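You operate a simulated robot arm through the tools that you are given. There is no shell and no other tool. Be economical: measure what you need, move in short steps, check, and stop when the job is done.

The job below is to be done with a simulated robot arm. You get a single attempt, and the scene is never put back.

## Task
Switch the laptop off, shut it and wipe the smudge off its lid.
Fine: use the screen cloth and lay it back in its tray. What is to be rubbed or washed off counts as gone when no trace of it is left.

The check looks at the end state, three seconds after you hand in, the way a careful person would. Anything else that was tipped, shoved, dropped, spilled or broken makes it a failure. A push-on lid holds only when it is set on centred and level and pressed home; a screw cap is set on level and turned clockwise until tight. Flat cloth is picked up by pressing the open fingertips on it (5 to 10 N) and closing them slowly along it; thin cloth reads only 2 to 8 mm in the jaws.

## Robot
A 6-joint arm with a two-finger parallel gripper, fixed in place. Base frame: the origin is at the foot of the arm, x ahead of it, y to its left, z up; the work surface is at about z = 64. Readings come in cm, rad, newtons and seconds.
With the tool pointing down near the work surface it reaches from about 24 to 78 cm from the base axis. Its first joint turns from -2.897 to 2.897 rad. Payload 3.91 kg.
The tool frame sits at the grasp point between the pads (the TCP): z along the fingers, y along the line on which they close. The tips reach 3 cm beyond it. Largest opening 11 cm; finger width 2, thickness 1; the body of the gripper, 4.8 by 11.2 cm, starts 5.5 cm behind the TCP.
Orientation is that of the tool frame in the base frame, as a unit quaternion [w, x, y, z]. With the fingers straight down and closing along the base's y, the tool's x points along the base's -x, its y along +y and its z along -z.

## Interface
- The arm moves only by the tool apply_moves. Its argument "plan" is a list of rows, each a list of 7 numbers: the shift along the base's x, y, z in cm, then the turn, a rotation vector about the base's x, y, z in rad, then the finger opening in cm, from 0 to 11. In form: [[x, y, z, ax, ay, az, fingers], ...]. A call has 1 to 8 rows; each row is the pose to reach, as a shift and turn from the pose commanded when the call began. Rows are played at 5 a second. More than 5 cm and 0.15 rad between two rows, or a gripper value outside its range, and nothing of the call is played. A pose out of reach is approached as far as the arm can. The call stops where the force on the tool passes 90 N (or 10 N more than at its start, if that is more) or the arm is blocked; 0.2 s more then pass. The fingers move at their own pace (about 4.5 cm/s each) and stop on an object; they squeeze with about 43 N. The grip force told is the motor's: it shows also when the fingers shut on nothing. Time passes only in rows, and 0.2 s behind the last, so rows that repeat a pose let the fingers close. It gives the time, the measured TCP pose, the force on the tool (base axes), the opening and the grip force at its end, in the units of the frame above (readings bear some noise), with the torque about the TCP (base axes, N m) and any sound that the robot's microphone picked up.
- Cameras (640 x 400 px; columns grow to the right, rows downward): "scene" is fixed at [40.1, 64.34, 161.07]; the picture's right is [-0.84, 0.55, 0.00], its down [0.48, 0.74, -0.47] and it looks along [-0.26, -0.40, -0.88] (base axes); focal length 252 px, centre (320, 200). "wrist" rides on the gripper at [7.7, 0.7, -11.5] in the tool frame; the picture's right is [-0.09, 1.00, 0.00], its down [-0.80, -0.07, -0.59] and it looks along [-0.59, -0.05, 0.80] (tool axes); focal length 270 px, centre (320, 200). There is no depth. A picture from a camera that has moved, and an enlarged one, comes with that camera's place and axes in the base frame and with its lens. The place of the scene camera against the robot may be out by one fixed shift of up to 1.2 cm in any direction.
- snapshot(camera): a new picture of that camera. No time passes.
- slide_trunk(by): slides the trunk up (or, below 0, down) by that many cm; the arm rides with it, the base frame stays. It gives what a move gives, with no picture.
- inspect(camera, box): a new picture of the part [left, top, right, bottom] of that camera's present view, enlarged. No time passes.
- close_job(): hands the job in; it is judged then, once.

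Go step by step. Nothing tells you positions but the pictures and the camera data: compare them with the known pose of the tool, close in by small moves and look again before you grip or let go. The budget is 120 turns and 68 pictures, counting those below and the enlarged ones. Unless the task says otherwise, let go and move clear before handing in, and close with one line.

The tools are called as a command line: name --pt "numbers of a row" for each row, then --argument value for the rest, lists and objects as JSON in quotes. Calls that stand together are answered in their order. apply_moves: Moves the arm, as the interface text tells. Its arguments: {"type":"object","properties":{"plan":{"type":"array","items":{"type":"array","items":{"type":"number"}}}},"required":["plan"]} The other tools are called the same way: slide_trunk (by) slides the trunk up or down; snapshot (camera) takes a picture; inspect (camera, box) takes an enlarged picture of a part of a camera's view; close_job () hands the job in.

At the start:

```text
time_s: 0.0
ee_pos: [37.16, 35.04, 129.4]
ee_rot: [0.001, 0.0, 1.0, 0.0]
ft_force: [-0.3, 0.0, -0.1]
moment: [0.0, -0.02, 0.01]
gripper_width: 10.99
grasp_force: 0.1
trunk travel left (down, up): [-57.5, 3.5]
```

scene: 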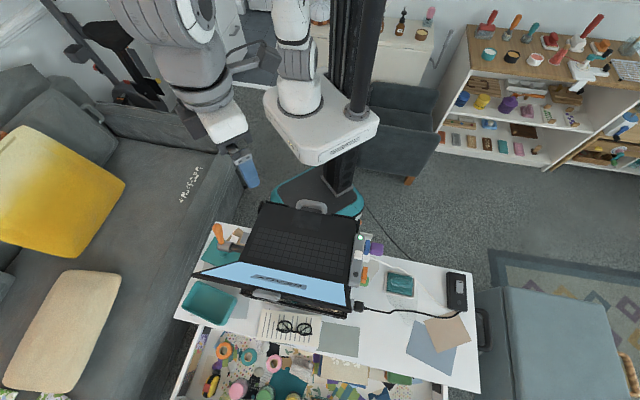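
wrist: 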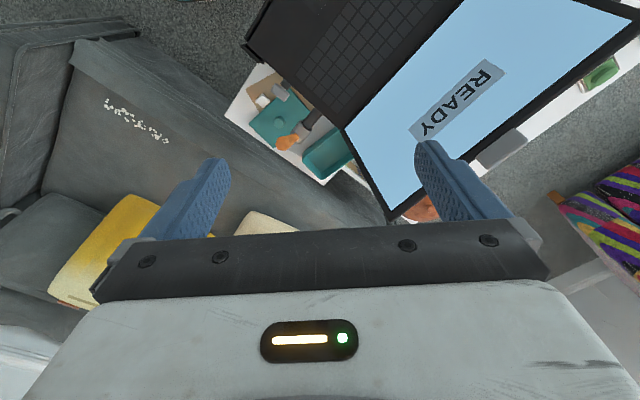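

The laptop is open with its keyboard towards the arm, trays are to the left and right, and the charger is on the right. I'll look closer before moving.

inspect --camera "scene" --box '[170, 190, 330, 290]'

inspect --camera "scene" --box '[320, 220, 480, 320]'

inspect --camera "scene" --box '[220, 190, 380, 290]'

inspect --camera "scene" --box '[180, 270, 372, 390]'

```text
4.00 times, centred on (250, 240) of scene
camera zoom: at [40.1, 64.34, 161.07], right [-0.84, 0.55, 0.0], down [0.48, 0.74, -0.47], along [-0.26, -0.4, -0.88], focal length 1010 px, centre (600, 40)
```

zoom: 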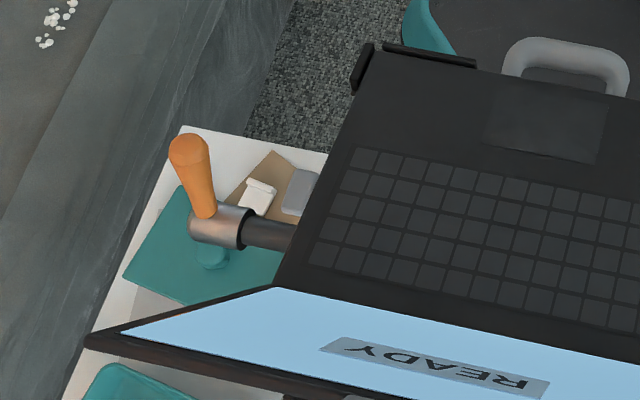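

```text
4.00 times, centred on (400, 270) of scene
camera zoom: at [40.1, 64.34, 161.07], right [-0.84, 0.55, 0.0], down [0.48, 0.74, -0.47], along [-0.26, -0.4, -0.88], focal length 1010 px, centre (0, -80)
```

zoom: 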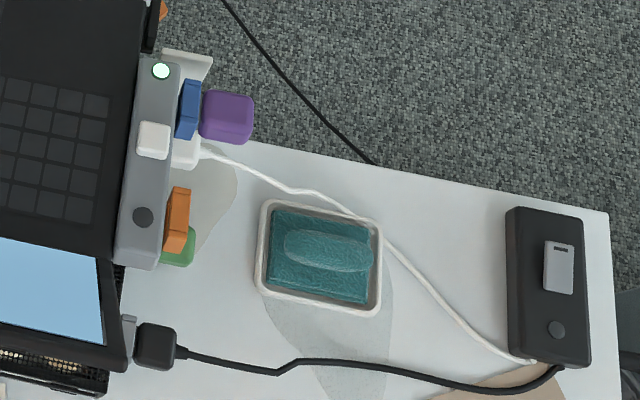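

```text
4.00 times, centred on (300, 240) of scene
camera zoom: at [40.1, 64.34, 161.07], right [-0.84, 0.55, 0.0], down [0.48, 0.74, -0.47], along [-0.26, -0.4, -0.88], focal length 1010 px, centre (400, 40)
```

zoom: 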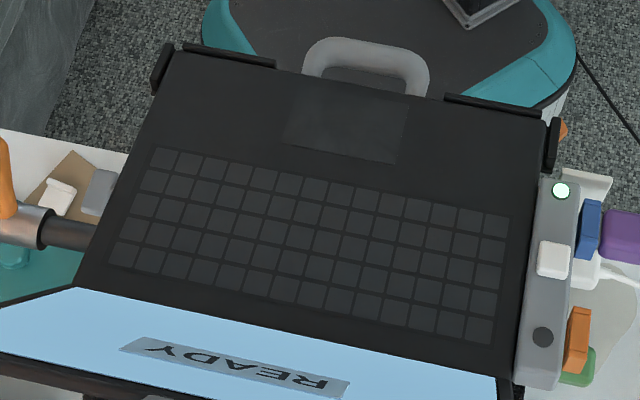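

```text
3.33 times, centred on (276, 330) of scene
camera zoom: at [40.1, 64.34, 161.07], right [-0.84, 0.55, 0.0], down [0.48, 0.74, -0.47], along [-0.26, -0.4, -0.88], focal length 842 px, centre (467, -233)
```

zoom: 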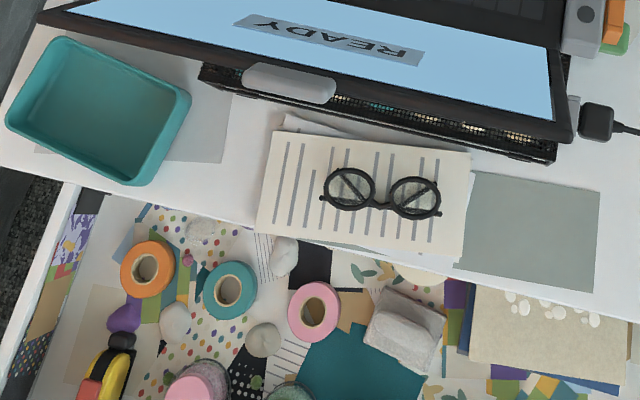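

The hub with its green light and the charger both carry switches, so I need finer looks to find the laptop's own power control and the cloth.

inspect --camera "scene" --box '[340, 222, 404, 262]'

inspect --camera "wrist" --box '[220, 0, 640, 220]'

```text
10.00 times, centred on (372, 242) of scene
camera zoom: at [40.1, 64.34, 161.07], right [-0.84, 0.55, 0.0], down [0.48, 0.74, -0.47], along [-0.26, -0.4, -0.88], focal length 2525 px, centre (-200, -220)
```

zoom: 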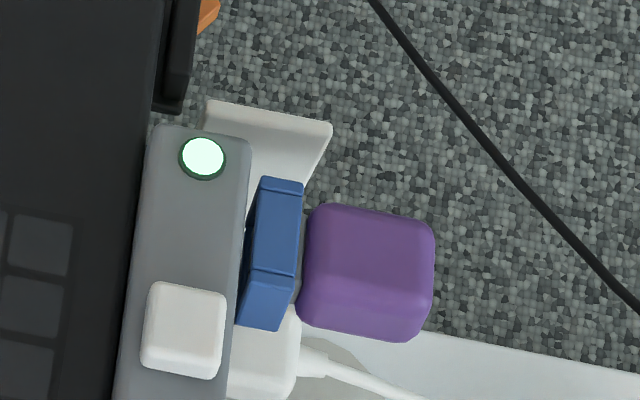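

```text
1.52 times, centred on (430, 110) of wrist
camera zoom: at [29.51, 35.79, 141.03], right [0.09, 1.0, 0.0], down [0.8, -0.07, 0.59], along [0.59, -0.05, -0.8], focal length 412 px, centre (152, 337)
```

zoom: 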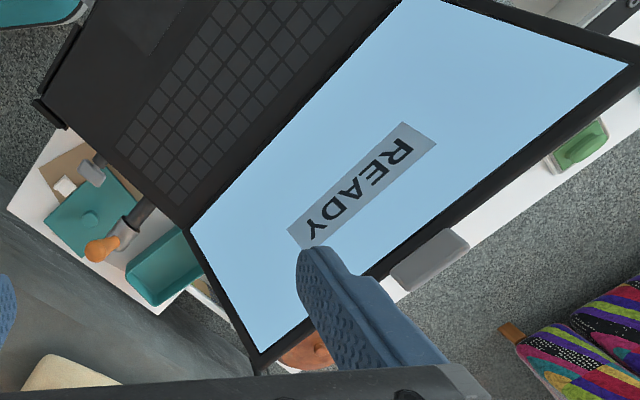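

The laptop is turned about 45°, facing the arm's foot. I'll swing the wrist camera back to look at the keyboard deck, hub and screen.

apply_moves --pt "-3 -2 -1.5 0 0 0.13 11" --pt "-6 -4 -3 0 0 0.26 11" --pt "-9 -6 -4.5 0 0 0.39 11" --pt "-12 -8 -6 0 0 0.52 11" --pt "-15 -9.5 -7.5 0 0 0.65 11" --pt "-17 -11 -9 0 0 0.785 11"

snapshot --camera "wrist"

```text
time_s: 1.4
ee_pos: [19.93, 23.84, 120.41]
ee_rot: [0.001, -0.384, 0.923, 0.0]
ft_force: [0.6, 0.2, -0.2]
moment: [0.02, -0.01, -0.02]
gripper_width: 10.98
grasp_force: 0.1
trunk travel left (down, up): [-57.5, 3.5]
```

```text
59 pictures are left
camera wrist: at [13.99, 19.0, 132.02], right [-0.64, 0.77, 0.0], down [0.61, 0.52, 0.6], along [0.46, 0.38, -0.8], focal length 270 px, centre (320, 200)
```

wrist: 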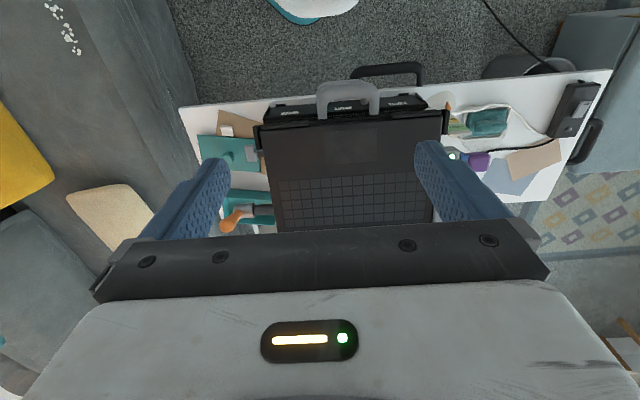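

The front edge of the laptop or its stand shows a labelled strip, so I'll zoom in on it.

inspect --camera "wrist" --box '[240, 60, 464, 200]'

inspect --camera "wrist" --box '[420, 70, 612, 190]'

```text
2.86 times, centred on (352, 130) of wrist
camera zoom: at [13.99, 19.0, 132.02], right [-0.64, 0.77, 0.0], down [0.61, 0.52, 0.6], along [0.46, 0.38, -0.8], focal length 772 px, centre (229, 400)
```

zoom: 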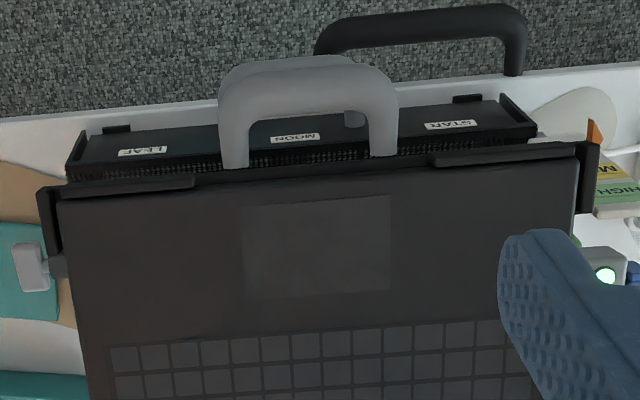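

```text
3.33 times, centred on (516, 130) of wrist
camera zoom: at [13.99, 19.0, 132.02], right [-0.64, 0.77, 0.0], down [0.61, 0.52, 0.6], along [0.46, 0.38, -0.8], focal length 901 px, centre (-333, 433)
```

zoom: 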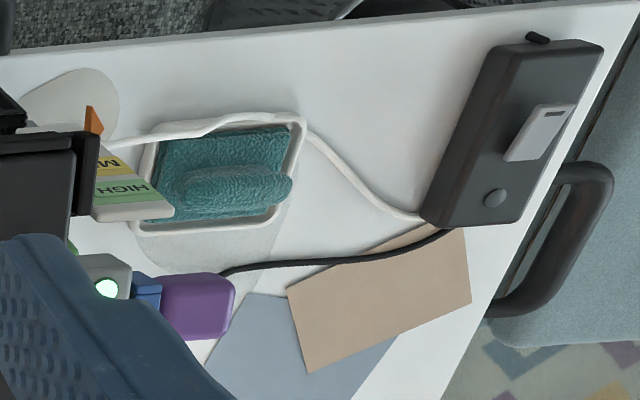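

The laptop deck works out at about z=88, held up by a tall stand. I'll circle to its left side to view the hub and side controls closely.

apply_moves --pt "-2 4 0 0 0 -0.14 11" --pt "-4 8 0 0 0 -0.28 11" --pt "-6 12 0 0 0 -0.42 11" --pt "-8 16 0 0 0 -0.56 11" --pt "-9 20 0 0 0 -0.7 11" --pt "-10 24 0 0 0 -0.84 11" --pt "-11 28 0 0 0 -0.98 11"

apply_moves --pt "0 2 -3 0 0 -0.14 11" --pt "0 4 -6 0 0 -0.28 11" --pt "0 5 -9 0 0 -0.42 11" --pt "0 5 -12 0 0 -0.52 11"

snapshot --camera "wrist"

```text
time_s: 3.0
ee_pos: [9.04, 52.06, 120.29]
ee_rot: [0.0, 0.098, 0.995, 0.0]
ft_force: [0.1, 0.1, -0.6]
moment: [-0.01, 0.01, 0.0]
gripper_width: 10.98
grasp_force: 0.1
trunk travel left (down, up): [-57.5, 3.5]
```

```text
time_s: 4.0
ee_pos: [8.9, 57.13, 108.22]
ee_rot: [0.0, 0.352, 0.936, -0.001]
ft_force: [-0.1, 0.0, -0.2]
moment: [0.01, -0.03, -0.01]
gripper_width: 10.99
grasp_force: 0.1
trunk travel left (down, up): [-57.5, 3.5]
```

```text
56 pictures are left
camera wrist: at [3.59, 62.84, 119.83], right [0.72, 0.69, 0.0], down [0.56, -0.58, 0.59], along [0.41, -0.43, -0.8], focal length 270 px, centre (320, 200)
```

wrist: 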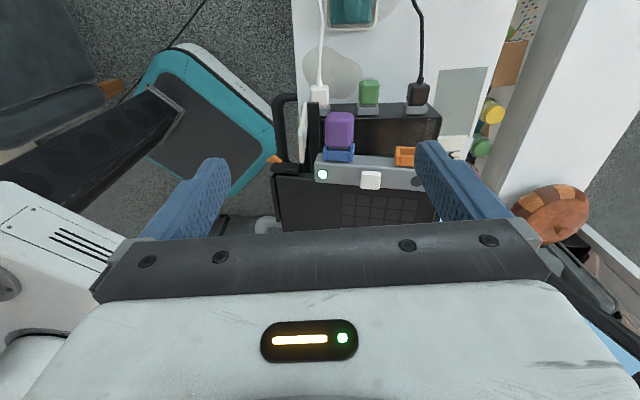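

inspect --camera "wrist" --box '[260, 70, 452, 190]'

```text
3.33 times, centred on (356, 130) of wrist
camera zoom: at [3.59, 62.84, 119.83], right [0.72, 0.69, 0.0], down [0.56, -0.58, 0.59], along [0.41, -0.43, -0.8], focal length 901 px, centre (200, 433)
```

zoom: 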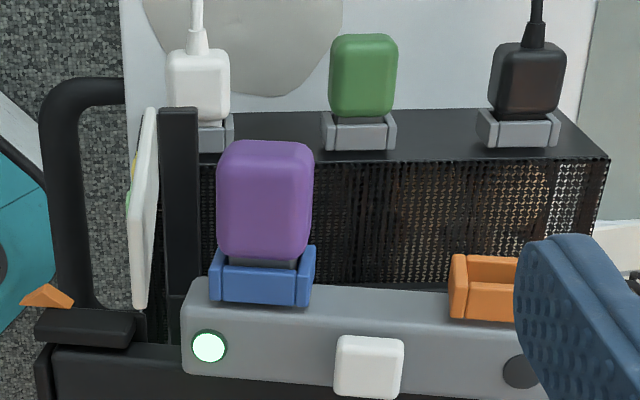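

This shows a dock under the laptop and a strip on the laptop's left side with a green lamp, a white button and a dark round part. I'll shift a bit so the finger doesn't hide the strip.

apply_moves --pt "1.2 1.1 -1 0 0 0 11" --pt "2.4 2.2 -2 0 0 0 11" --pt "3 2.8 -2 0 0 0 11"

inspect --camera "wrist" --box '[250, 110, 442, 230]'

snapshot --camera "wrist"

```text
time_s: 4.8
ee_pos: [12.31, 59.77, 106.37]
ee_rot: [0.0, 0.35, 0.937, 0.0]
ft_force: [-0.7, 0.3, 0.7]
moment: [0.04, -0.02, -0.01]
gripper_width: 11.01
grasp_force: 0.1
trunk travel left (down, up): [-57.5, 3.5]
```

```text
3.33 times, centred on (346, 170) of wrist
camera zoom: at [6.82, 65.48, 117.9], right [0.72, 0.69, 0.0], down [0.56, -0.58, 0.59], along [0.41, -0.43, -0.8], focal length 901 px, centre (233, 300)
```

zoom: 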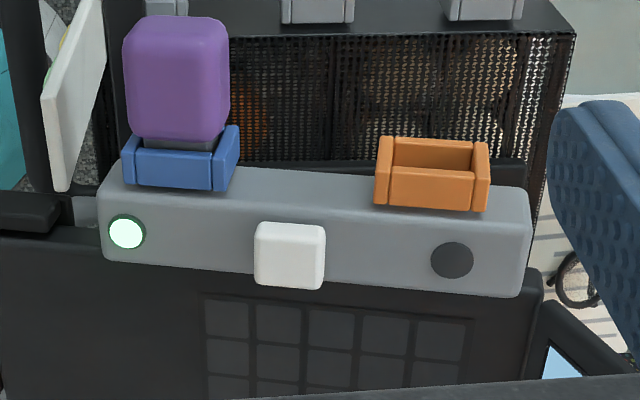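

```text
53 pictures are left
camera wrist: at [6.82, 65.48, 117.9], right [0.72, 0.69, 0.0], down [0.56, -0.58, 0.59], along [0.41, -0.43, -0.8], focal length 270 px, centre (320, 200)
```

wrist: 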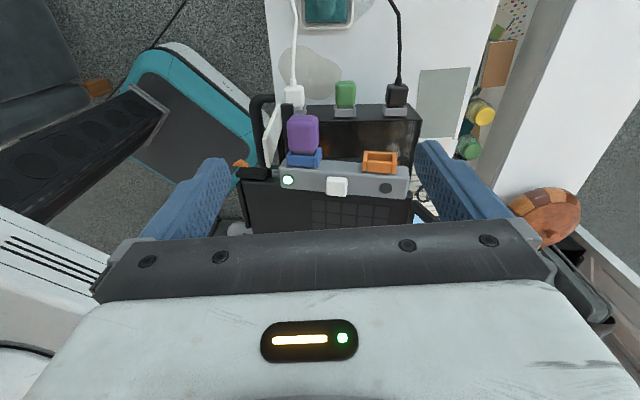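

The strip has two lamps and a white button between them, and the purple plug sits in the blue socket. I'll look at the laptop's other side and its back before deciding which control is the power switch.

apply_moves --pt "0 -4 2 0 0 0.14 11" --pt "0 -8 4 0 0 0.28 11" --pt "0 -12 6 0 0 0.42 11" --pt "1 -16 8 0 0 0.56 11" --pt "2 -20 10 0 0 0.7 11" --pt "3 -24 12 0 0 0.84 11" --pt "4 -28 13 0 0 0.98 11" --pt "5 -32 14 0 0 1.12 11"

apply_moves --pt "3 -2 0 0 0 0.14 11" --pt "6 -4 0 0 0 0.28 11" --pt "9 -6 0 0 0 0.42 11" --pt "13 -8 0 0 0 0.56 11" --pt "16 -10 -3 0 0 0.7 11" --pt "19 -11 -6 0 0 0.84 11" --pt "21 -12 -10 0 0 0.98 11" --pt "23 -12 -14 0 0 1.12 11"

snapshot --camera "wrist"

```text
time_s: 6.6
ee_pos: [17.0, 27.68, 120.5]
ee_rot: [0.0, -0.202, 0.979, 0.0]
ft_force: [0.0, -0.6, 0.7]
moment: [0.04, -0.02, -0.01]
gripper_width: 11.02
grasp_force: 0.1
trunk travel left (down, up): [-57.5, 3.5]
```

```text
time_s: 8.4
ee_pos: [40.27, 16.03, 106.27]
ee_rot: [0.0, -0.691, 0.723, 0.0]
ft_force: [0.5, 0.2, 0.1]
moment: [-0.01, 0.04, -0.02]
gripper_width: 11.0
grasp_force: 0.1
trunk travel left (down, up): [-57.5, 3.5]
```

```text
52 pictures are left
camera wrist: at [39.29, 8.51, 117.93], right [-0.99, 0.13, 0.0], down [0.11, 0.8, 0.59], along [0.08, 0.59, -0.8], focal length 270 px, centre (320, 200)
```

wrist: 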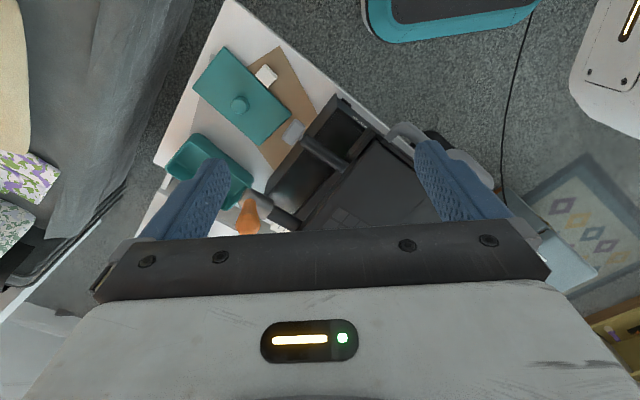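

inspect --camera "wrist" --box '[220, 100, 444, 240]'

```text
2.86 times, centred on (332, 170) of wrist
camera zoom: at [39.29, 8.51, 117.93], right [-0.99, 0.13, 0.0], down [0.11, 0.8, 0.59], along [0.08, 0.59, -0.8], focal length 772 px, centre (286, 286)
```

zoom: 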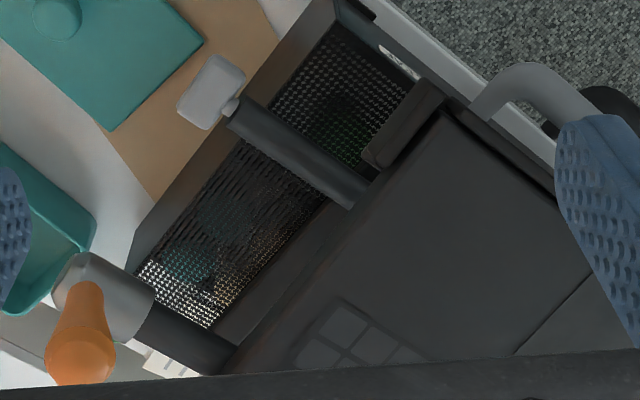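

From this side I see a paddle shaft and an orange-handled crank on the tray, and the grey piece sits on the top edge of the lid. I'll look at the front from low and close in to read the labels.

apply_moves --pt "-3.5 0 3 0 0 -0.12 11" --pt "-7 0 3 0 0 -0.25 11" --pt "-11 0 3 0 0 -0.37 11" --pt "-15 1 3 0 0 -0.5 11" --pt "-19 2 0 0 0 -0.62 11" --pt "-23 4 -4 0 0 -0.74 11"

snapshot --camera "wrist"

inspect --camera "wrist" --box '[220, 60, 476, 220]'

```text
refused: row 5 steps farther than a row can; nothing moved
```

```text
50 pictures are left
camera wrist: at [39.29, 8.51, 117.93], right [-0.99, 0.13, 0.0], down [0.11, 0.8, 0.59], along [0.08, 0.59, -0.8], focal length 270 px, centre (320, 200)
```

wrist: 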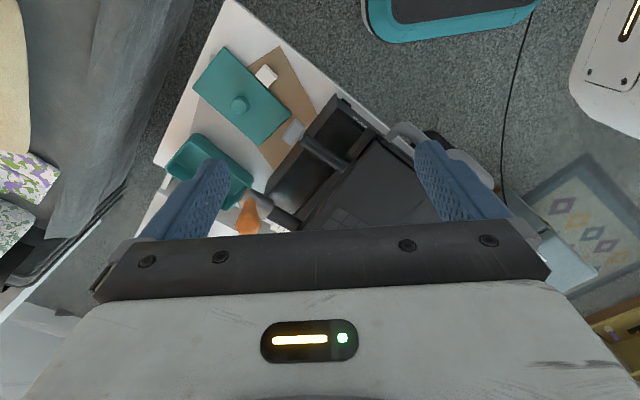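

```text
2.50 times, centred on (348, 140) of wrist
camera zoom: at [39.29, 8.51, 117.93], right [-0.99, 0.13, 0.0], down [0.11, 0.8, 0.59], along [0.08, 0.59, -0.8], focal length 676 px, centre (250, 350)
```

zoom: 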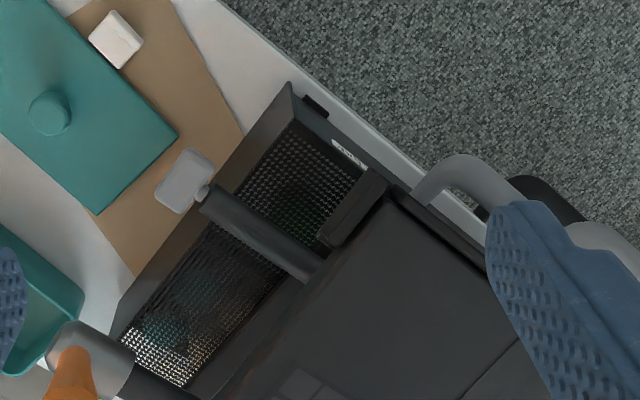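

The move was refused because one step was too long. I'll repeat it with shorter steps.

apply_moves --pt "-3.5 0 3 0 0 -0.12 11" --pt "-7 0 3 0 0 -0.24 11" --pt "-11 0 3 0 0 -0.36 11" --pt "-15 1 3 0 0 -0.48 11" --pt "-18 2 1 0 0 -0.6 11" --pt "-21 3 -1.5 0 0 -0.7 11" --pt "-23 4 -4 0 0 -0.74 11"

```text
time_s: 10.0
ee_pos: [19.91, 24.4, 103.79]
ee_rot: [-0.001, -0.382, 0.924, -0.001]
ft_force: [0.8, 0.5, 0.6]
moment: [-0.03, 0.01, -0.01]
gripper_width: 11.0
grasp_force: 0.1
out of reach, approached as far as the arm can: row 5, 6, 7
trunk travel left (down, up): [-57.5, 3.5]
```

inspect --camera "wrist" --box '[170, 0, 490, 200]'

```text
2.00 times, centred on (330, 100) of wrist
camera zoom: at [14.0, 19.46, 115.4], right [-0.64, 0.77, 0.0], down [0.62, 0.52, 0.59], along [0.45, 0.38, -0.81], focal length 541 px, centre (300, 400)
```

zoom: 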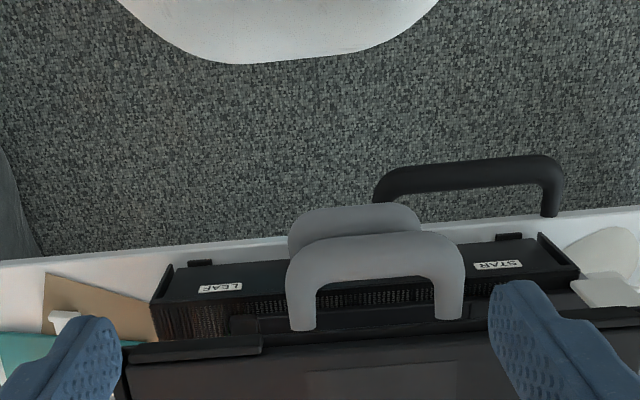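

I'll now go around to see the back of the lid, with its smudge and the grey piece, passing on the left and high.

apply_moves --pt "-1 2 3 0 0 -0.14 11" --pt "-2 4 7 0 0 -0.28 11" --pt "-4 8 10 0 0 -0.42 11" --pt "-6 12 12 0 0 -0.56 11" --pt "-8 16 14 0 0 -0.7 11" --pt "-9 20 16 0 0 -0.84 11" --pt "-9 24 18 0 0 -0.98 11" --pt "-8 28 20 0 0 -1.1 11"

apply_moves --pt "0 4 0 0 0 -0.14 11" --pt "1 8 0 0 0 -0.28 11" --pt "3 12 0 0 0 -0.42 11" --pt "5 15 0 0 0 -0.56 11" --pt "7 18 0 0 0 -0.7 11" --pt "9 20 0 0 0 -0.84 11" --pt "11 21 0 0 0 -0.98 11" --pt "12 21 0 0 0 -1.1 11"

snapshot --camera "wrist"

```text
refused: row 3 steps farther than a row can; nothing moved
```

```text
time_s: 11.8
ee_pos: [31.8, 45.11, 103.88]
ee_rot: [0.0, 0.157, 0.988, -0.001]
ft_force: [0.2, -1.0, -0.1]
moment: [-0.01, -0.03, 0.0]
gripper_width: 11.0
grasp_force: 0.1
trunk travel left (down, up): [-57.5, 3.5]
```

```text
47 pictures are left
camera wrist: at [24.62, 48.26, 115.54], right [0.39, 0.92, 0.0], down [0.74, -0.32, 0.59], along [0.55, -0.23, -0.8], focal length 270 px, centre (320, 200)
```

wrist: 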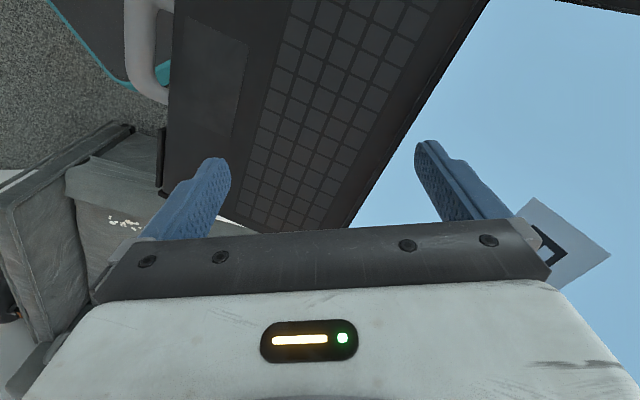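

The first leg was refused while the second one ran, so the gripper is now over the keyboard, with no contact. I'll raise it straight up, and I won't chain moves like that again.

apply_moves --pt "-1 -1 4 0 0 0 11" --pt "-2 -2 8 0 0 0 11" --pt "-2 -2 12.5 0 0 0 11" --pt "-2 -2 17 0 0 0 11" --pt "-2 -2 21 0 0 0 11" --pt "-2 -2 24 0 0 0 11"

```text
time_s: 13.2
ee_pos: [29.77, 43.42, 127.97]
ee_rot: [0.0, 0.156, 0.988, 0.0]
ft_force: [0.5, 0.0, 0.3]
moment: [0.0, 0.0, 0.0]
gripper_width: 11.02
grasp_force: 0.1
trunk travel left (down, up): [-57.5, 3.5]
```

apply_moves --pt "-2 3.5 0 0 0 -0.14 11" --pt "-4 7 0 0 0 -0.28 11" --pt "-6 10.5 0 0 0 -0.42 11" --pt "-8 14 0 0 0 -0.56 11" --pt "-9 17.5 0 0 0 -0.7 11" --pt "-9 20 0 0 0 -0.84 11" --pt "-8 22 0 0 0 -0.98 11" --pt "-7 23 0 0 0 -1.12 11"

snapshot --camera "wrist"

```text
time_s: 15.0
ee_pos: [22.58, 66.4, 127.74]
ee_rot: [0.001, 0.658, 0.753, 0.0]
ft_force: [-0.5, 0.4, -0.4]
moment: [-0.02, 0.03, -0.04]
gripper_width: 10.99
grasp_force: 0.0
trunk travel left (down, up): [-57.5, 3.5]
```

```text
46 pictures are left
camera wrist: at [22.39, 74.15, 139.39], right [1.0, 0.05, 0.0], down [0.04, -0.8, 0.59], along [0.03, -0.59, -0.8], focal length 270 px, centre (320, 200)
```

wrist: 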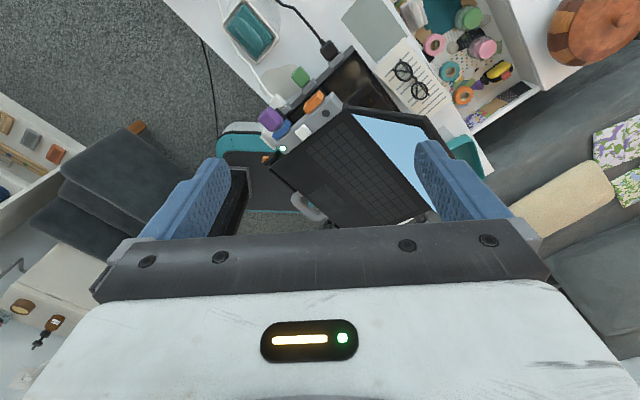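

inspect --camera "wrist" --box '[240, 40, 464, 180]'

```text
2.86 times, centred on (352, 110) of wrist
camera zoom: at [22.39, 74.15, 139.39], right [1.0, 0.05, 0.0], down [0.04, -0.8, 0.59], along [0.03, -0.59, -0.8], focal length 772 px, centre (229, 457)
```

zoom: 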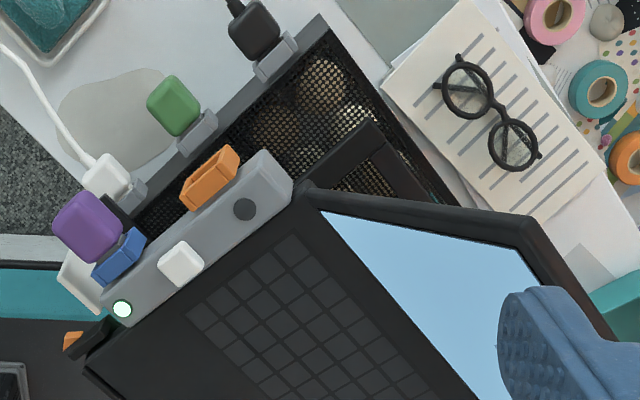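

The white button on the strip works out at about (20.2, 54.2, 91.7), between the lit and the dark lamp. I'll close the fingers and come down above it with the camera on the outer left side.

apply_moves --pt "-1 -3 -1.5 0 0 0.13 0" --pt "-2 -6 -4 0 0 0.26 0" --pt "-2.4 -9 -7 0 0 0.39 0" --pt "-2.4 -12.2 -10 0 0 0.52 0" --pt "-2.4 -12.2 -14 0 0 0.65 0" --pt "-2.4 -12.2 -18 0 0 0.65 0" --pt "-2.4 -12.2 -22 0 0 0.65 0" --pt "-2.4 -12.2 -26 0 0 0.65 0"

snapshot --camera "wrist"

```text
time_s: 16.8
ee_pos: [20.31, 53.97, 101.87]
ee_rot: [0.001, 0.382, 0.924, 0.0]
ft_force: [-0.5, 0.8, -0.3]
moment: [-0.03, -0.01, 0.02]
gripper_width: 0.03
grasp_force: 37.8
trunk travel left (down, up): [-57.5, 3.5]
```

```text
44 pictures are left
camera wrist: at [15.39, 60.07, 113.49], right [0.77, 0.64, 0.0], down [0.52, -0.62, 0.59], along [0.38, -0.46, -0.8], focal length 270 px, centre (320, 200)
```

wrist: 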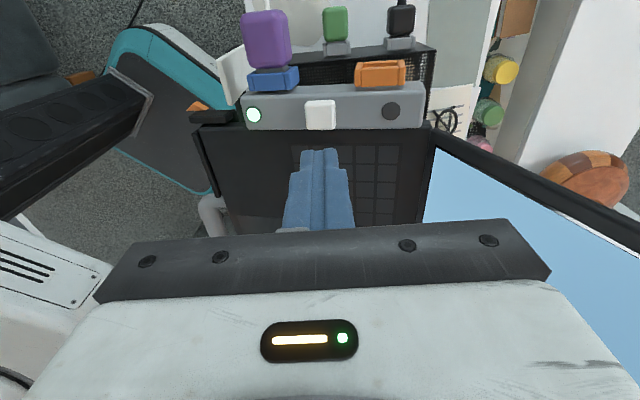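

The button projects to (20.1, 54.3), matching. I'll descend gently to contact.

apply_moves --pt "-0.2 0.3 -3 0 0 0 0" --pt "-0.2 0.3 -5.5 0 0 0 0" --pt "-0.2 0.3 -6.2 0 0 0 0" --pt "-0.2 0.3 -6.6 0 0 0 0"

snapshot --camera "wrist"

```text
time_s: 17.8
ee_pos: [20.17, 54.36, 95.46]
ee_rot: [0.0, 0.382, 0.924, 0.0]
ft_force: [-0.2, 0.1, 0.9]
moment: [0.01, 0.0, 0.0]
gripper_width: 0.03
grasp_force: 36.8
trunk travel left (down, up): [-57.5, 3.5]
```

```text
43 pictures are left
camera wrist: at [15.15, 60.36, 107.06], right [0.77, 0.64, 0.0], down [0.52, -0.62, 0.59], along [0.38, -0.45, -0.8], focal length 270 px, centre (320, 200)
```

wrist: 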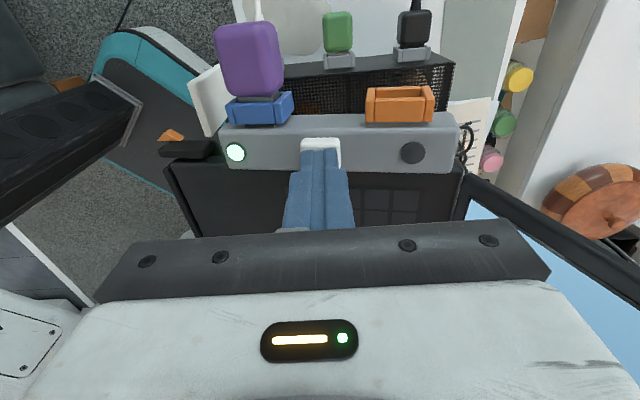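

apply_moves --pt "0 0 -0.3 0 0 0 0" --pt "0 0 -0.6 0 0 0 0" --pt "0 0 -0.8 0 0 0 0"

```text
time_s: 18.6
ee_pos: [20.14, 54.34, 94.88]
ee_rot: [0.001, 0.383, 0.924, 0.002]
ft_force: [2.4, 0.4, 19.7]
moment: [0.11, -0.21, 0.01]
gripper_width: 0.0
grasp_force: 38.1
trunk travel left (down, up): [-57.5, 3.5]
```

inspect --camera "scene" --box '[220, 190, 380, 290]'

inspect --camera "wrist" --box '[200, 70, 520, 270]'

```text
4.00 times, centred on (300, 240) of scene
camera zoom: at [40.1, 64.34, 161.07], right [-0.84, 0.55, 0.0], down [0.48, 0.74, -0.47], along [-0.26, -0.4, -0.88], focal length 1010 px, centre (400, 40)
```

zoom: 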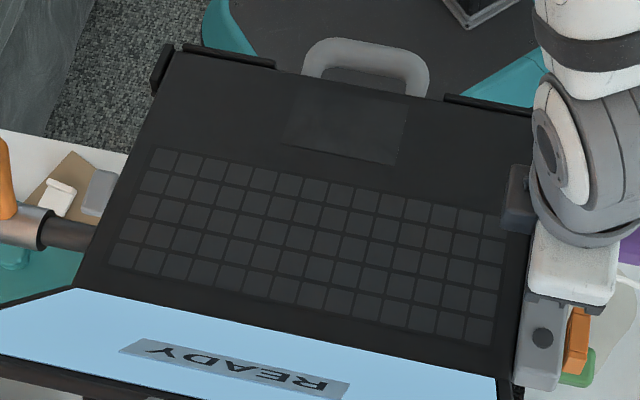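

```text
2.00 times, centred on (360, 170) of wrist
camera zoom: at [15.16, 60.33, 106.48], right [0.77, 0.64, 0.0], down [0.52, -0.62, 0.59], along [0.38, -0.45, -0.81], focal length 541 px, centre (240, 260)
```

zoom: 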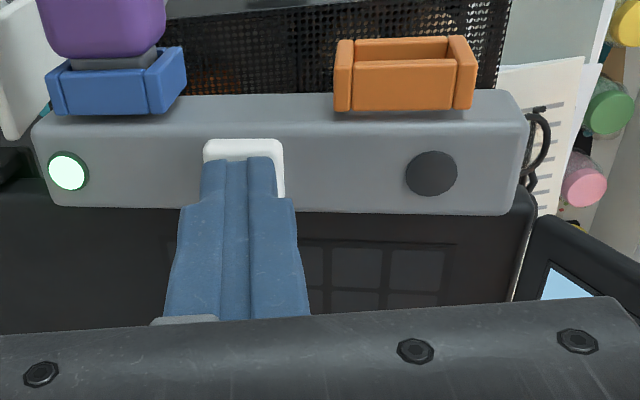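

No change at 20 N. I'll press a little further and hold briefly.

apply_moves --pt "0 0 -0.15 0 0 0 0" --pt "0 0 -0.3 0 0 0 0" --pt "0 0 -0.3 0 0 0 0" --pt "0 0 -0.3 0 0 0 0"

inspect --camera "scene" --box '[220, 190, 380, 290]'

```text
time_s: 19.6
ee_pos: [20.02, 54.14, 94.71]
ee_rot: [-0.001, 0.383, 0.924, 0.003]
ft_force: [0.6, 5.5, 43.7]
moment: [0.45, -0.29, 0.06]
gripper_width: 0.0
grasp_force: 37.9
trunk travel left (down, up): [-57.5, 3.5]
```

```text
4.00 times, centred on (300, 240) of scene
camera zoom: at [40.1, 64.34, 161.07], right [-0.84, 0.55, 0.0], down [0.48, 0.74, -0.47], along [-0.26, -0.4, -0.88], focal length 1010 px, centre (400, 40)
```

zoom: 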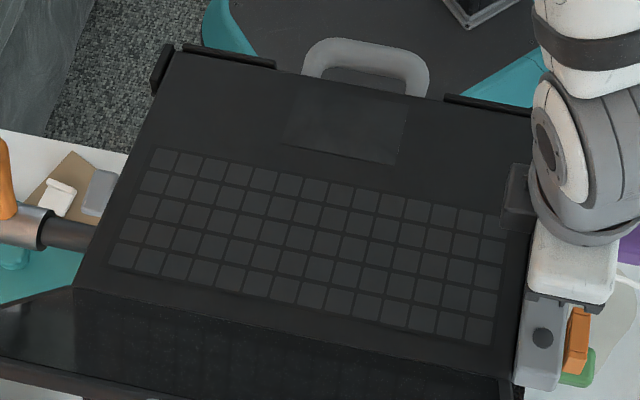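

The screen went dark, so the laptop is off. I'll lift off and look at the lid's back and the grey piece on its top edge.

apply_moves --pt "0 0 2 0 0 0 0" --pt "0 0 6 0 0 0 0" --pt "-1 0 10.5 0 0 0 0" --pt "-2 1 15 0 0 0 0" --pt "-4 3 19 0 0 0 0" --pt "-5 5 23 0 0 0 0" --pt "-6 6 27 0 0 0 0"

snapshot --camera "scene"

inspect --camera "scene" --box '[180, 240, 372, 360]'

```text
time_s: 21.2
ee_pos: [14.35, 60.73, 121.35]
ee_rot: [-0.001, 0.382, 0.924, 0.0]
ft_force: [-0.8, -0.4, 0.0]
moment: [0.03, 0.03, 0.01]
gripper_width: 0.01
grasp_force: 37.9
trunk travel left (down, up): [-57.5, 3.5]
```

```text
39 pictures are left
```

scene: 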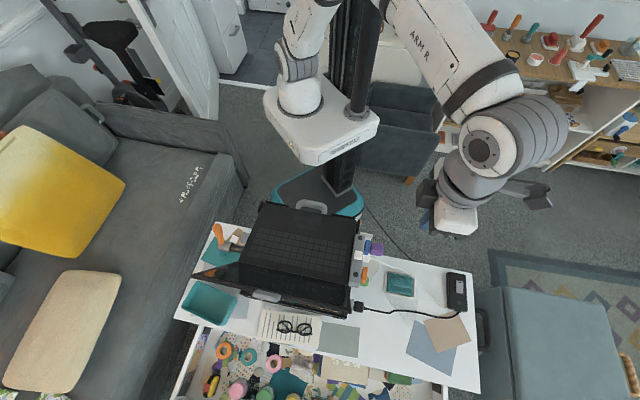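

```text
3.33 times, centred on (276, 300) of scene
camera zoom: at [40.1, 64.34, 161.07], right [-0.84, 0.55, 0.0], down [0.48, 0.74, -0.47], along [-0.26, -0.4, -0.88], focal length 842 px, centre (467, -133)
```

zoom: 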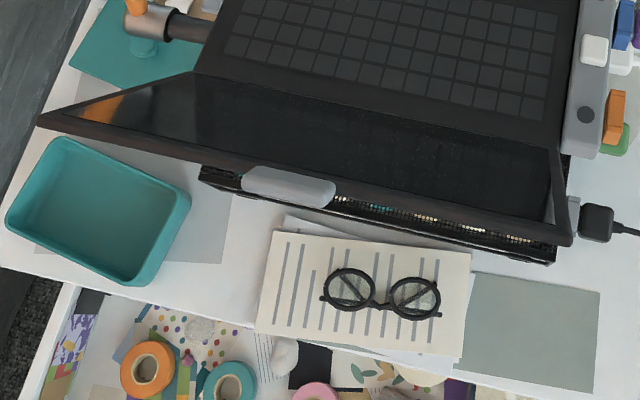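

The laptop is dark and the grey tab is on the lid's top edge. I'll move high to behind the lid, right of the tab, in order to push it closed.

apply_moves --pt "4 1 2 0 0 0 0" --pt "8.5 1 3.5 0 0 0 0" --pt "13 1 3.5 0 0 0 0" --pt "17.5 1 3.5 0 0 0 0" --pt "22 1 3.5 0 0 0 0" --pt "26.5 0.5 3.5 0 0 0 0" --pt "29.6 0 3.5 0 0 0 0"

snapshot --camera "wrist"

```text
time_s: 22.8
ee_pos: [43.94, 60.45, 124.67]
ee_rot: [0.0, 0.383, 0.924, -0.001]
ft_force: [-0.1, 0.0, -0.5]
moment: [-0.03, 0.0, -0.01]
gripper_width: 0.01
grasp_force: 37.7
trunk travel left (down, up): [-57.5, 3.5]
```

```text
37 pictures are left
camera wrist: at [38.95, 66.37, 136.2], right [0.77, 0.64, 0.0], down [0.52, -0.62, 0.59], along [0.38, -0.46, -0.8], focal length 270 px, centre (320, 200)
```

wrist: 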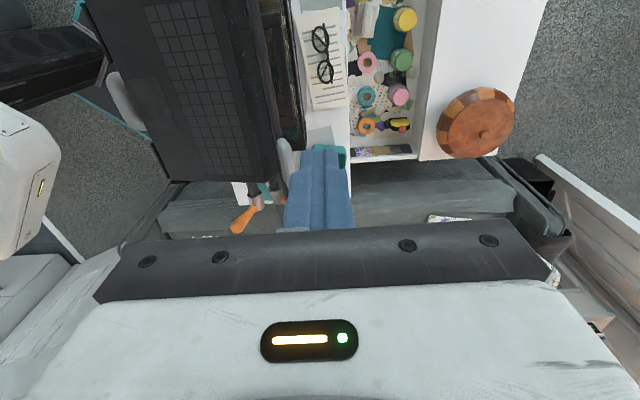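

apply_moves --pt "-1 1 -3 0 0 0 0" --pt "-1 1 -7 0 0 0 0" --pt "-1 1 -11 0 0 0 0" --pt "-1 1 -14 0 0 0 0"

snapshot --camera "wrist"

```text
time_s: 23.8
ee_pos: [42.8, 61.42, 110.73]
ee_rot: [0.0, 0.382, 0.924, -0.001]
ft_force: [0.1, -0.1, 0.8]
moment: [0.01, 0.01, 0.03]
gripper_width: 0.02
grasp_force: 37.3
trunk travel left (down, up): [-57.5, 3.5]
```

```text
36 pictures are left
camera wrist: at [37.89, 67.34, 122.43], right [0.77, 0.64, 0.0], down [0.52, -0.62, 0.59], along [0.38, -0.46, -0.8], focal length 270 px, centre (320, 200)
```

wrist: 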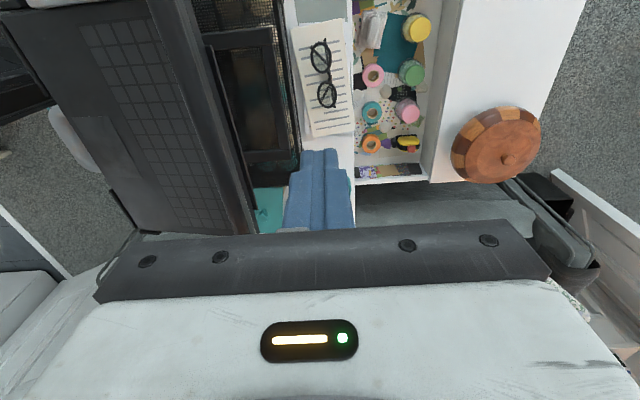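

Clear of the lid. Now I'll push its top inwards slowly.

apply_moves --pt "-1.06 -1.06 0 0 0 0 0" --pt "-2.12 -2.12 0 0 0 0 0" --pt "-3.18 -3.18 0 0 0 0 0" --pt "-4.24 -4.24 0 0 0 0 0" --pt "-5.3 -5.3 0 0 0 0 0" --pt "-6.36 -6.36 0 0 0 0 0"

snapshot --camera "wrist"

```text
time_s: 25.2
ee_pos: [36.35, 54.83, 110.8]
ee_rot: [0.0, 0.382, 0.924, 0.0]
ft_force: [0.8, 0.6, 0.3]
moment: [-0.03, -0.03, 0.01]
gripper_width: 0.01
grasp_force: 37.8
trunk travel left (down, up): [-57.5, 3.5]
```

```text
35 pictures are left
camera wrist: at [31.44, 60.95, 122.37], right [0.77, 0.64, 0.0], down [0.52, -0.62, 0.59], along [0.38, -0.46, -0.8], focal length 270 px, centre (320, 200)
```

wrist: 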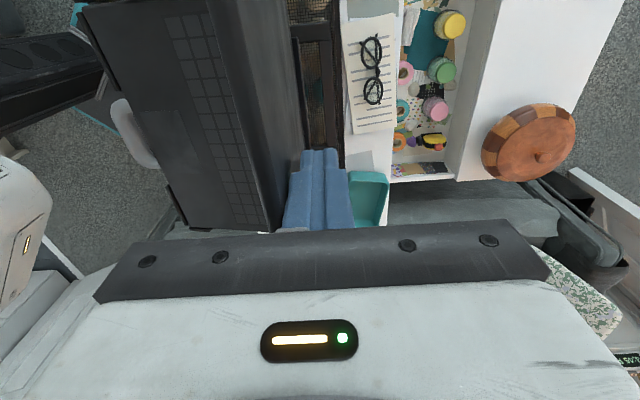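

The lid is following with little force. I'll keep pushing.

apply_moves --pt "-1 -1 0 0 0 0 0" --pt "-2 -2 0 0 0 0 0" --pt "-3 -3 0 0 0 0 0" --pt "-4 -4 0 0 0 0 0" --pt "-5 -5 0 0 0 0 0" --pt "-6 -6 0 0 0 0 0" --pt "-7 -7 0 0 0 0 0" --pt "-8 -8 0 0 0 0 0"

snapshot --camera "wrist"

```text
time_s: 27.0
ee_pos: [28.21, 46.81, 110.94]
ee_rot: [0.0, 0.383, 0.924, -0.001]
ft_force: [1.3, 0.0, 1.8]
moment: [0.03, -0.02, 0.0]
gripper_width: 0.02
grasp_force: 37.8
trunk travel left (down, up): [-57.5, 3.5]
```

```text
34 pictures are left
camera wrist: at [23.34, 52.93, 122.5], right [0.77, 0.64, 0.0], down [0.52, -0.62, 0.59], along [0.38, -0.46, -0.8], focal length 270 px, centre (320, 200)
```

wrist: 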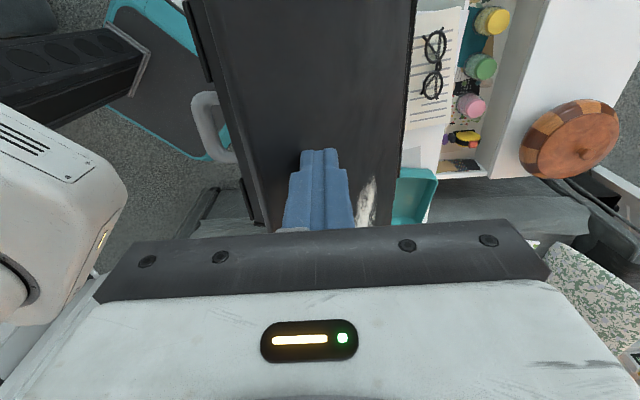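

The lid now leans in and a whitish smudge shows on its back. I'll follow the closing arc down.

apply_moves --pt "-1.41 -1.41 -1.0 0 0 0 0" --pt "-2.76 -2.76 -2.1 0 0 0 0" --pt "-3.75 -3.75 -3.2 0 0 0 0" --pt "-4.67 -4.67 -4.4 0 0 0 0" --pt "-5.5 -5.5 -5.7 0 0 0 0" --pt "-6.3 -6.3 -7.1 0 0 0 0" --pt "-7 -7 -8.65 0 0 0 0" --pt "-7.57 -7.57 -10.2 0 0 0 0"

snapshot --camera "wrist"

```text
time_s: 28.8
ee_pos: [20.99, 39.26, 100.61]
ee_rot: [0.0, 0.382, 0.924, 0.0]
ft_force: [0.0, 0.5, 0.2]
moment: [0.01, -0.05, 0.02]
gripper_width: 0.0
grasp_force: 38.2
trunk travel left (down, up): [-57.5, 3.5]
```

```text
33 pictures are left
camera wrist: at [15.93, 45.31, 112.3], right [0.77, 0.64, 0.0], down [0.52, -0.62, 0.59], along [0.38, -0.46, -0.8], focal length 270 px, centre (320, 200)
```

wrist: 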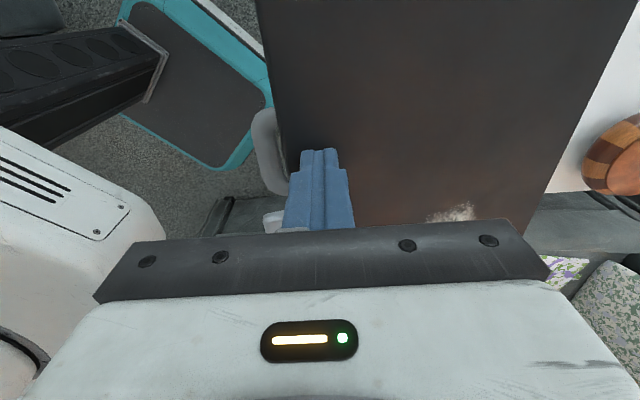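

apply_moves --pt "-0.5 -0.5 -1.2 0 0 0 0" --pt "-0.8 -0.8 -2.3 0 0 0 0" --pt "-1.1 -1.1 -3.4 0 0 0 0" --pt "-1.2 -1.2 -4.3 0 0 0 0" --pt "-1.3 -1.3 -5 0 0 0 0"

snapshot --camera "wrist"

```text
time_s: 30.0
ee_pos: [19.48, 38.08, 95.77]
ee_rot: [0.0, 0.383, 0.924, 0.0]
ft_force: [1.2, 0.3, 0.9]
moment: [0.02, -0.02, 0.04]
gripper_width: 0.02
grasp_force: 37.4
trunk travel left (down, up): [-57.5, 3.5]
```

```text
32 pictures are left
camera wrist: at [14.56, 44.09, 107.33], right [0.77, 0.64, 0.0], down [0.52, -0.62, 0.59], along [0.38, -0.46, -0.8], focal length 270 px, centre (320, 200)
```

wrist: 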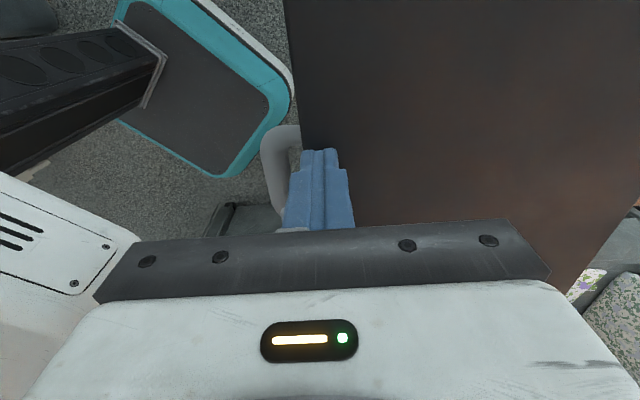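

The finger is close to the lid's front edge, so I'll shift it inboard onto the lid and then press down in small steps.

apply_moves --pt "0 0 1 0 0 0 0" --pt "1.8 1.8 1.5 0 0 0 0" --pt "2.5 2.5 0 0 0 0 0" --pt "2.5 2.5 -0.8 0 0 0 0" --pt "2.5 2.5 -1.4 0 0 0 0"

inspect --camera "scene" --box '[220, 180, 412, 300]'

```text
time_s: 31.2
ee_pos: [22.01, 40.64, 94.13]
ee_rot: [0.0, 0.383, 0.924, 0.0]
ft_force: [0.1, -0.8, -0.3]
moment: [0.01, -0.02, 0.03]
gripper_width: 0.0
grasp_force: 37.6
trunk travel left (down, up): [-57.5, 3.5]
```

```text
3.33 times, centred on (316, 240) of scene
camera zoom: at [40.1, 64.34, 161.07], right [-0.84, 0.55, 0.0], down [0.48, 0.74, -0.47], along [-0.26, -0.4, -0.88], focal length 842 px, centre (333, 67)
```

zoom: 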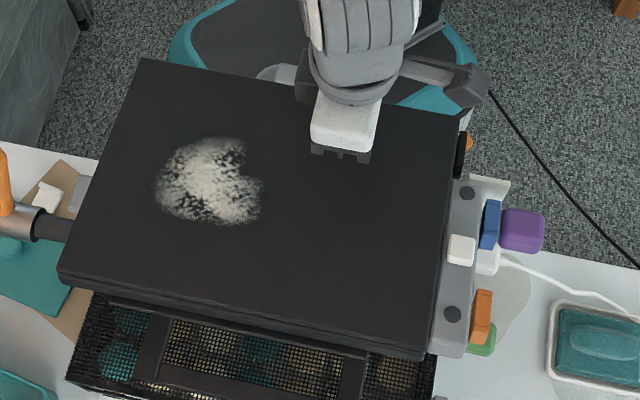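

The lamp is out and the lid is almost shut, with the big smudge visible. I'll press the lid home.

apply_moves --pt "0 0 -0.4 0 0 0 0" --pt "0 0 -0.8 0 0 0 0" --pt "0 0 -1.2 0 0 0 0"

```text
time_s: 32.0
ee_pos: [22.14, 40.77, 92.85]
ee_rot: [0.0, 0.383, 0.924, 0.0]
ft_force: [0.2, 0.2, 0.1]
moment: [0.0, -0.01, 0.03]
gripper_width: 0.01
grasp_force: 37.9
trunk travel left (down, up): [-57.5, 3.5]
```

apply_moves --pt "0 0 -0.3 0 0 0 0" --pt "0 0 -0.6 0 0 0 0" --pt "0 0 -0.9 0 0 0 0"

snapshot --camera "wrist"

```text
time_s: 32.8
ee_pos: [22.0, 40.66, 92.57]
ee_rot: [0.0, 0.382, 0.924, 0.004]
ft_force: [0.6, -2.6, 44.1]
moment: [0.15, -0.31, -0.01]
gripper_width: 0.0
grasp_force: 37.6
trunk travel left (down, up): [-57.5, 3.5]
```

```text
30 pictures are left
camera wrist: at [17.04, 46.54, 104.19], right [0.77, 0.64, 0.01], down [0.52, -0.62, 0.59], along [0.38, -0.45, -0.81], focal length 270 px, centre (320, 200)
```

wrist: 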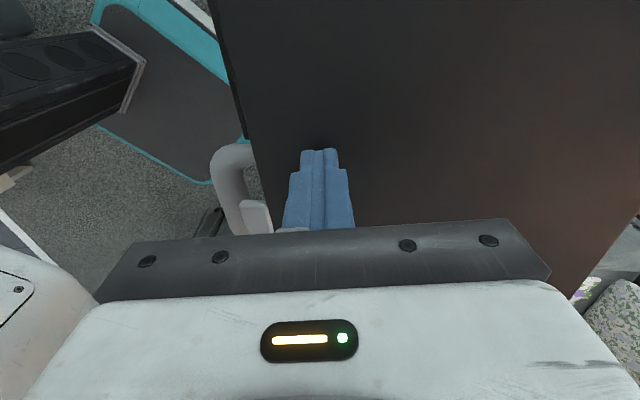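

The lid is pressed home at z≈89.6. Now I'll lift and go over to the cloth tray for a look.

apply_moves --pt "0 0 3 0 0 0 0" --pt "-1 1 7 0 0 0 0" --pt "-3 4 10 0 0 0 3" --pt "-6 7.5 11 0 0 0 6" --pt "-9 11 11 0 0 0 8" --pt "-11 15 10 0 0 0 8" --pt "-13 19 8 0 0 0 8" --pt "-14.5 22.5 5 0 0 0 8"

snapshot --camera "wrist"

```text
time_s: 34.6
ee_pos: [7.42, 63.22, 97.11]
ee_rot: [0.0, 0.383, 0.924, 0.001]
ft_force: [-0.4, -0.2, -1.1]
moment: [-0.02, 0.01, 0.0]
gripper_width: 8.0
grasp_force: 0.1
trunk travel left (down, up): [-57.5, 3.5]
```

```text
29 pictures are left
camera wrist: at [2.44, 69.26, 108.61], right [0.77, 0.64, 0.0], down [0.52, -0.62, 0.6], along [0.38, -0.46, -0.8], focal length 270 px, centre (320, 200)
```

wrist: 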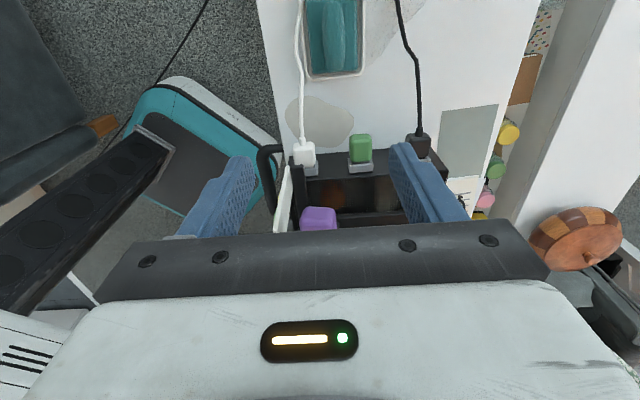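

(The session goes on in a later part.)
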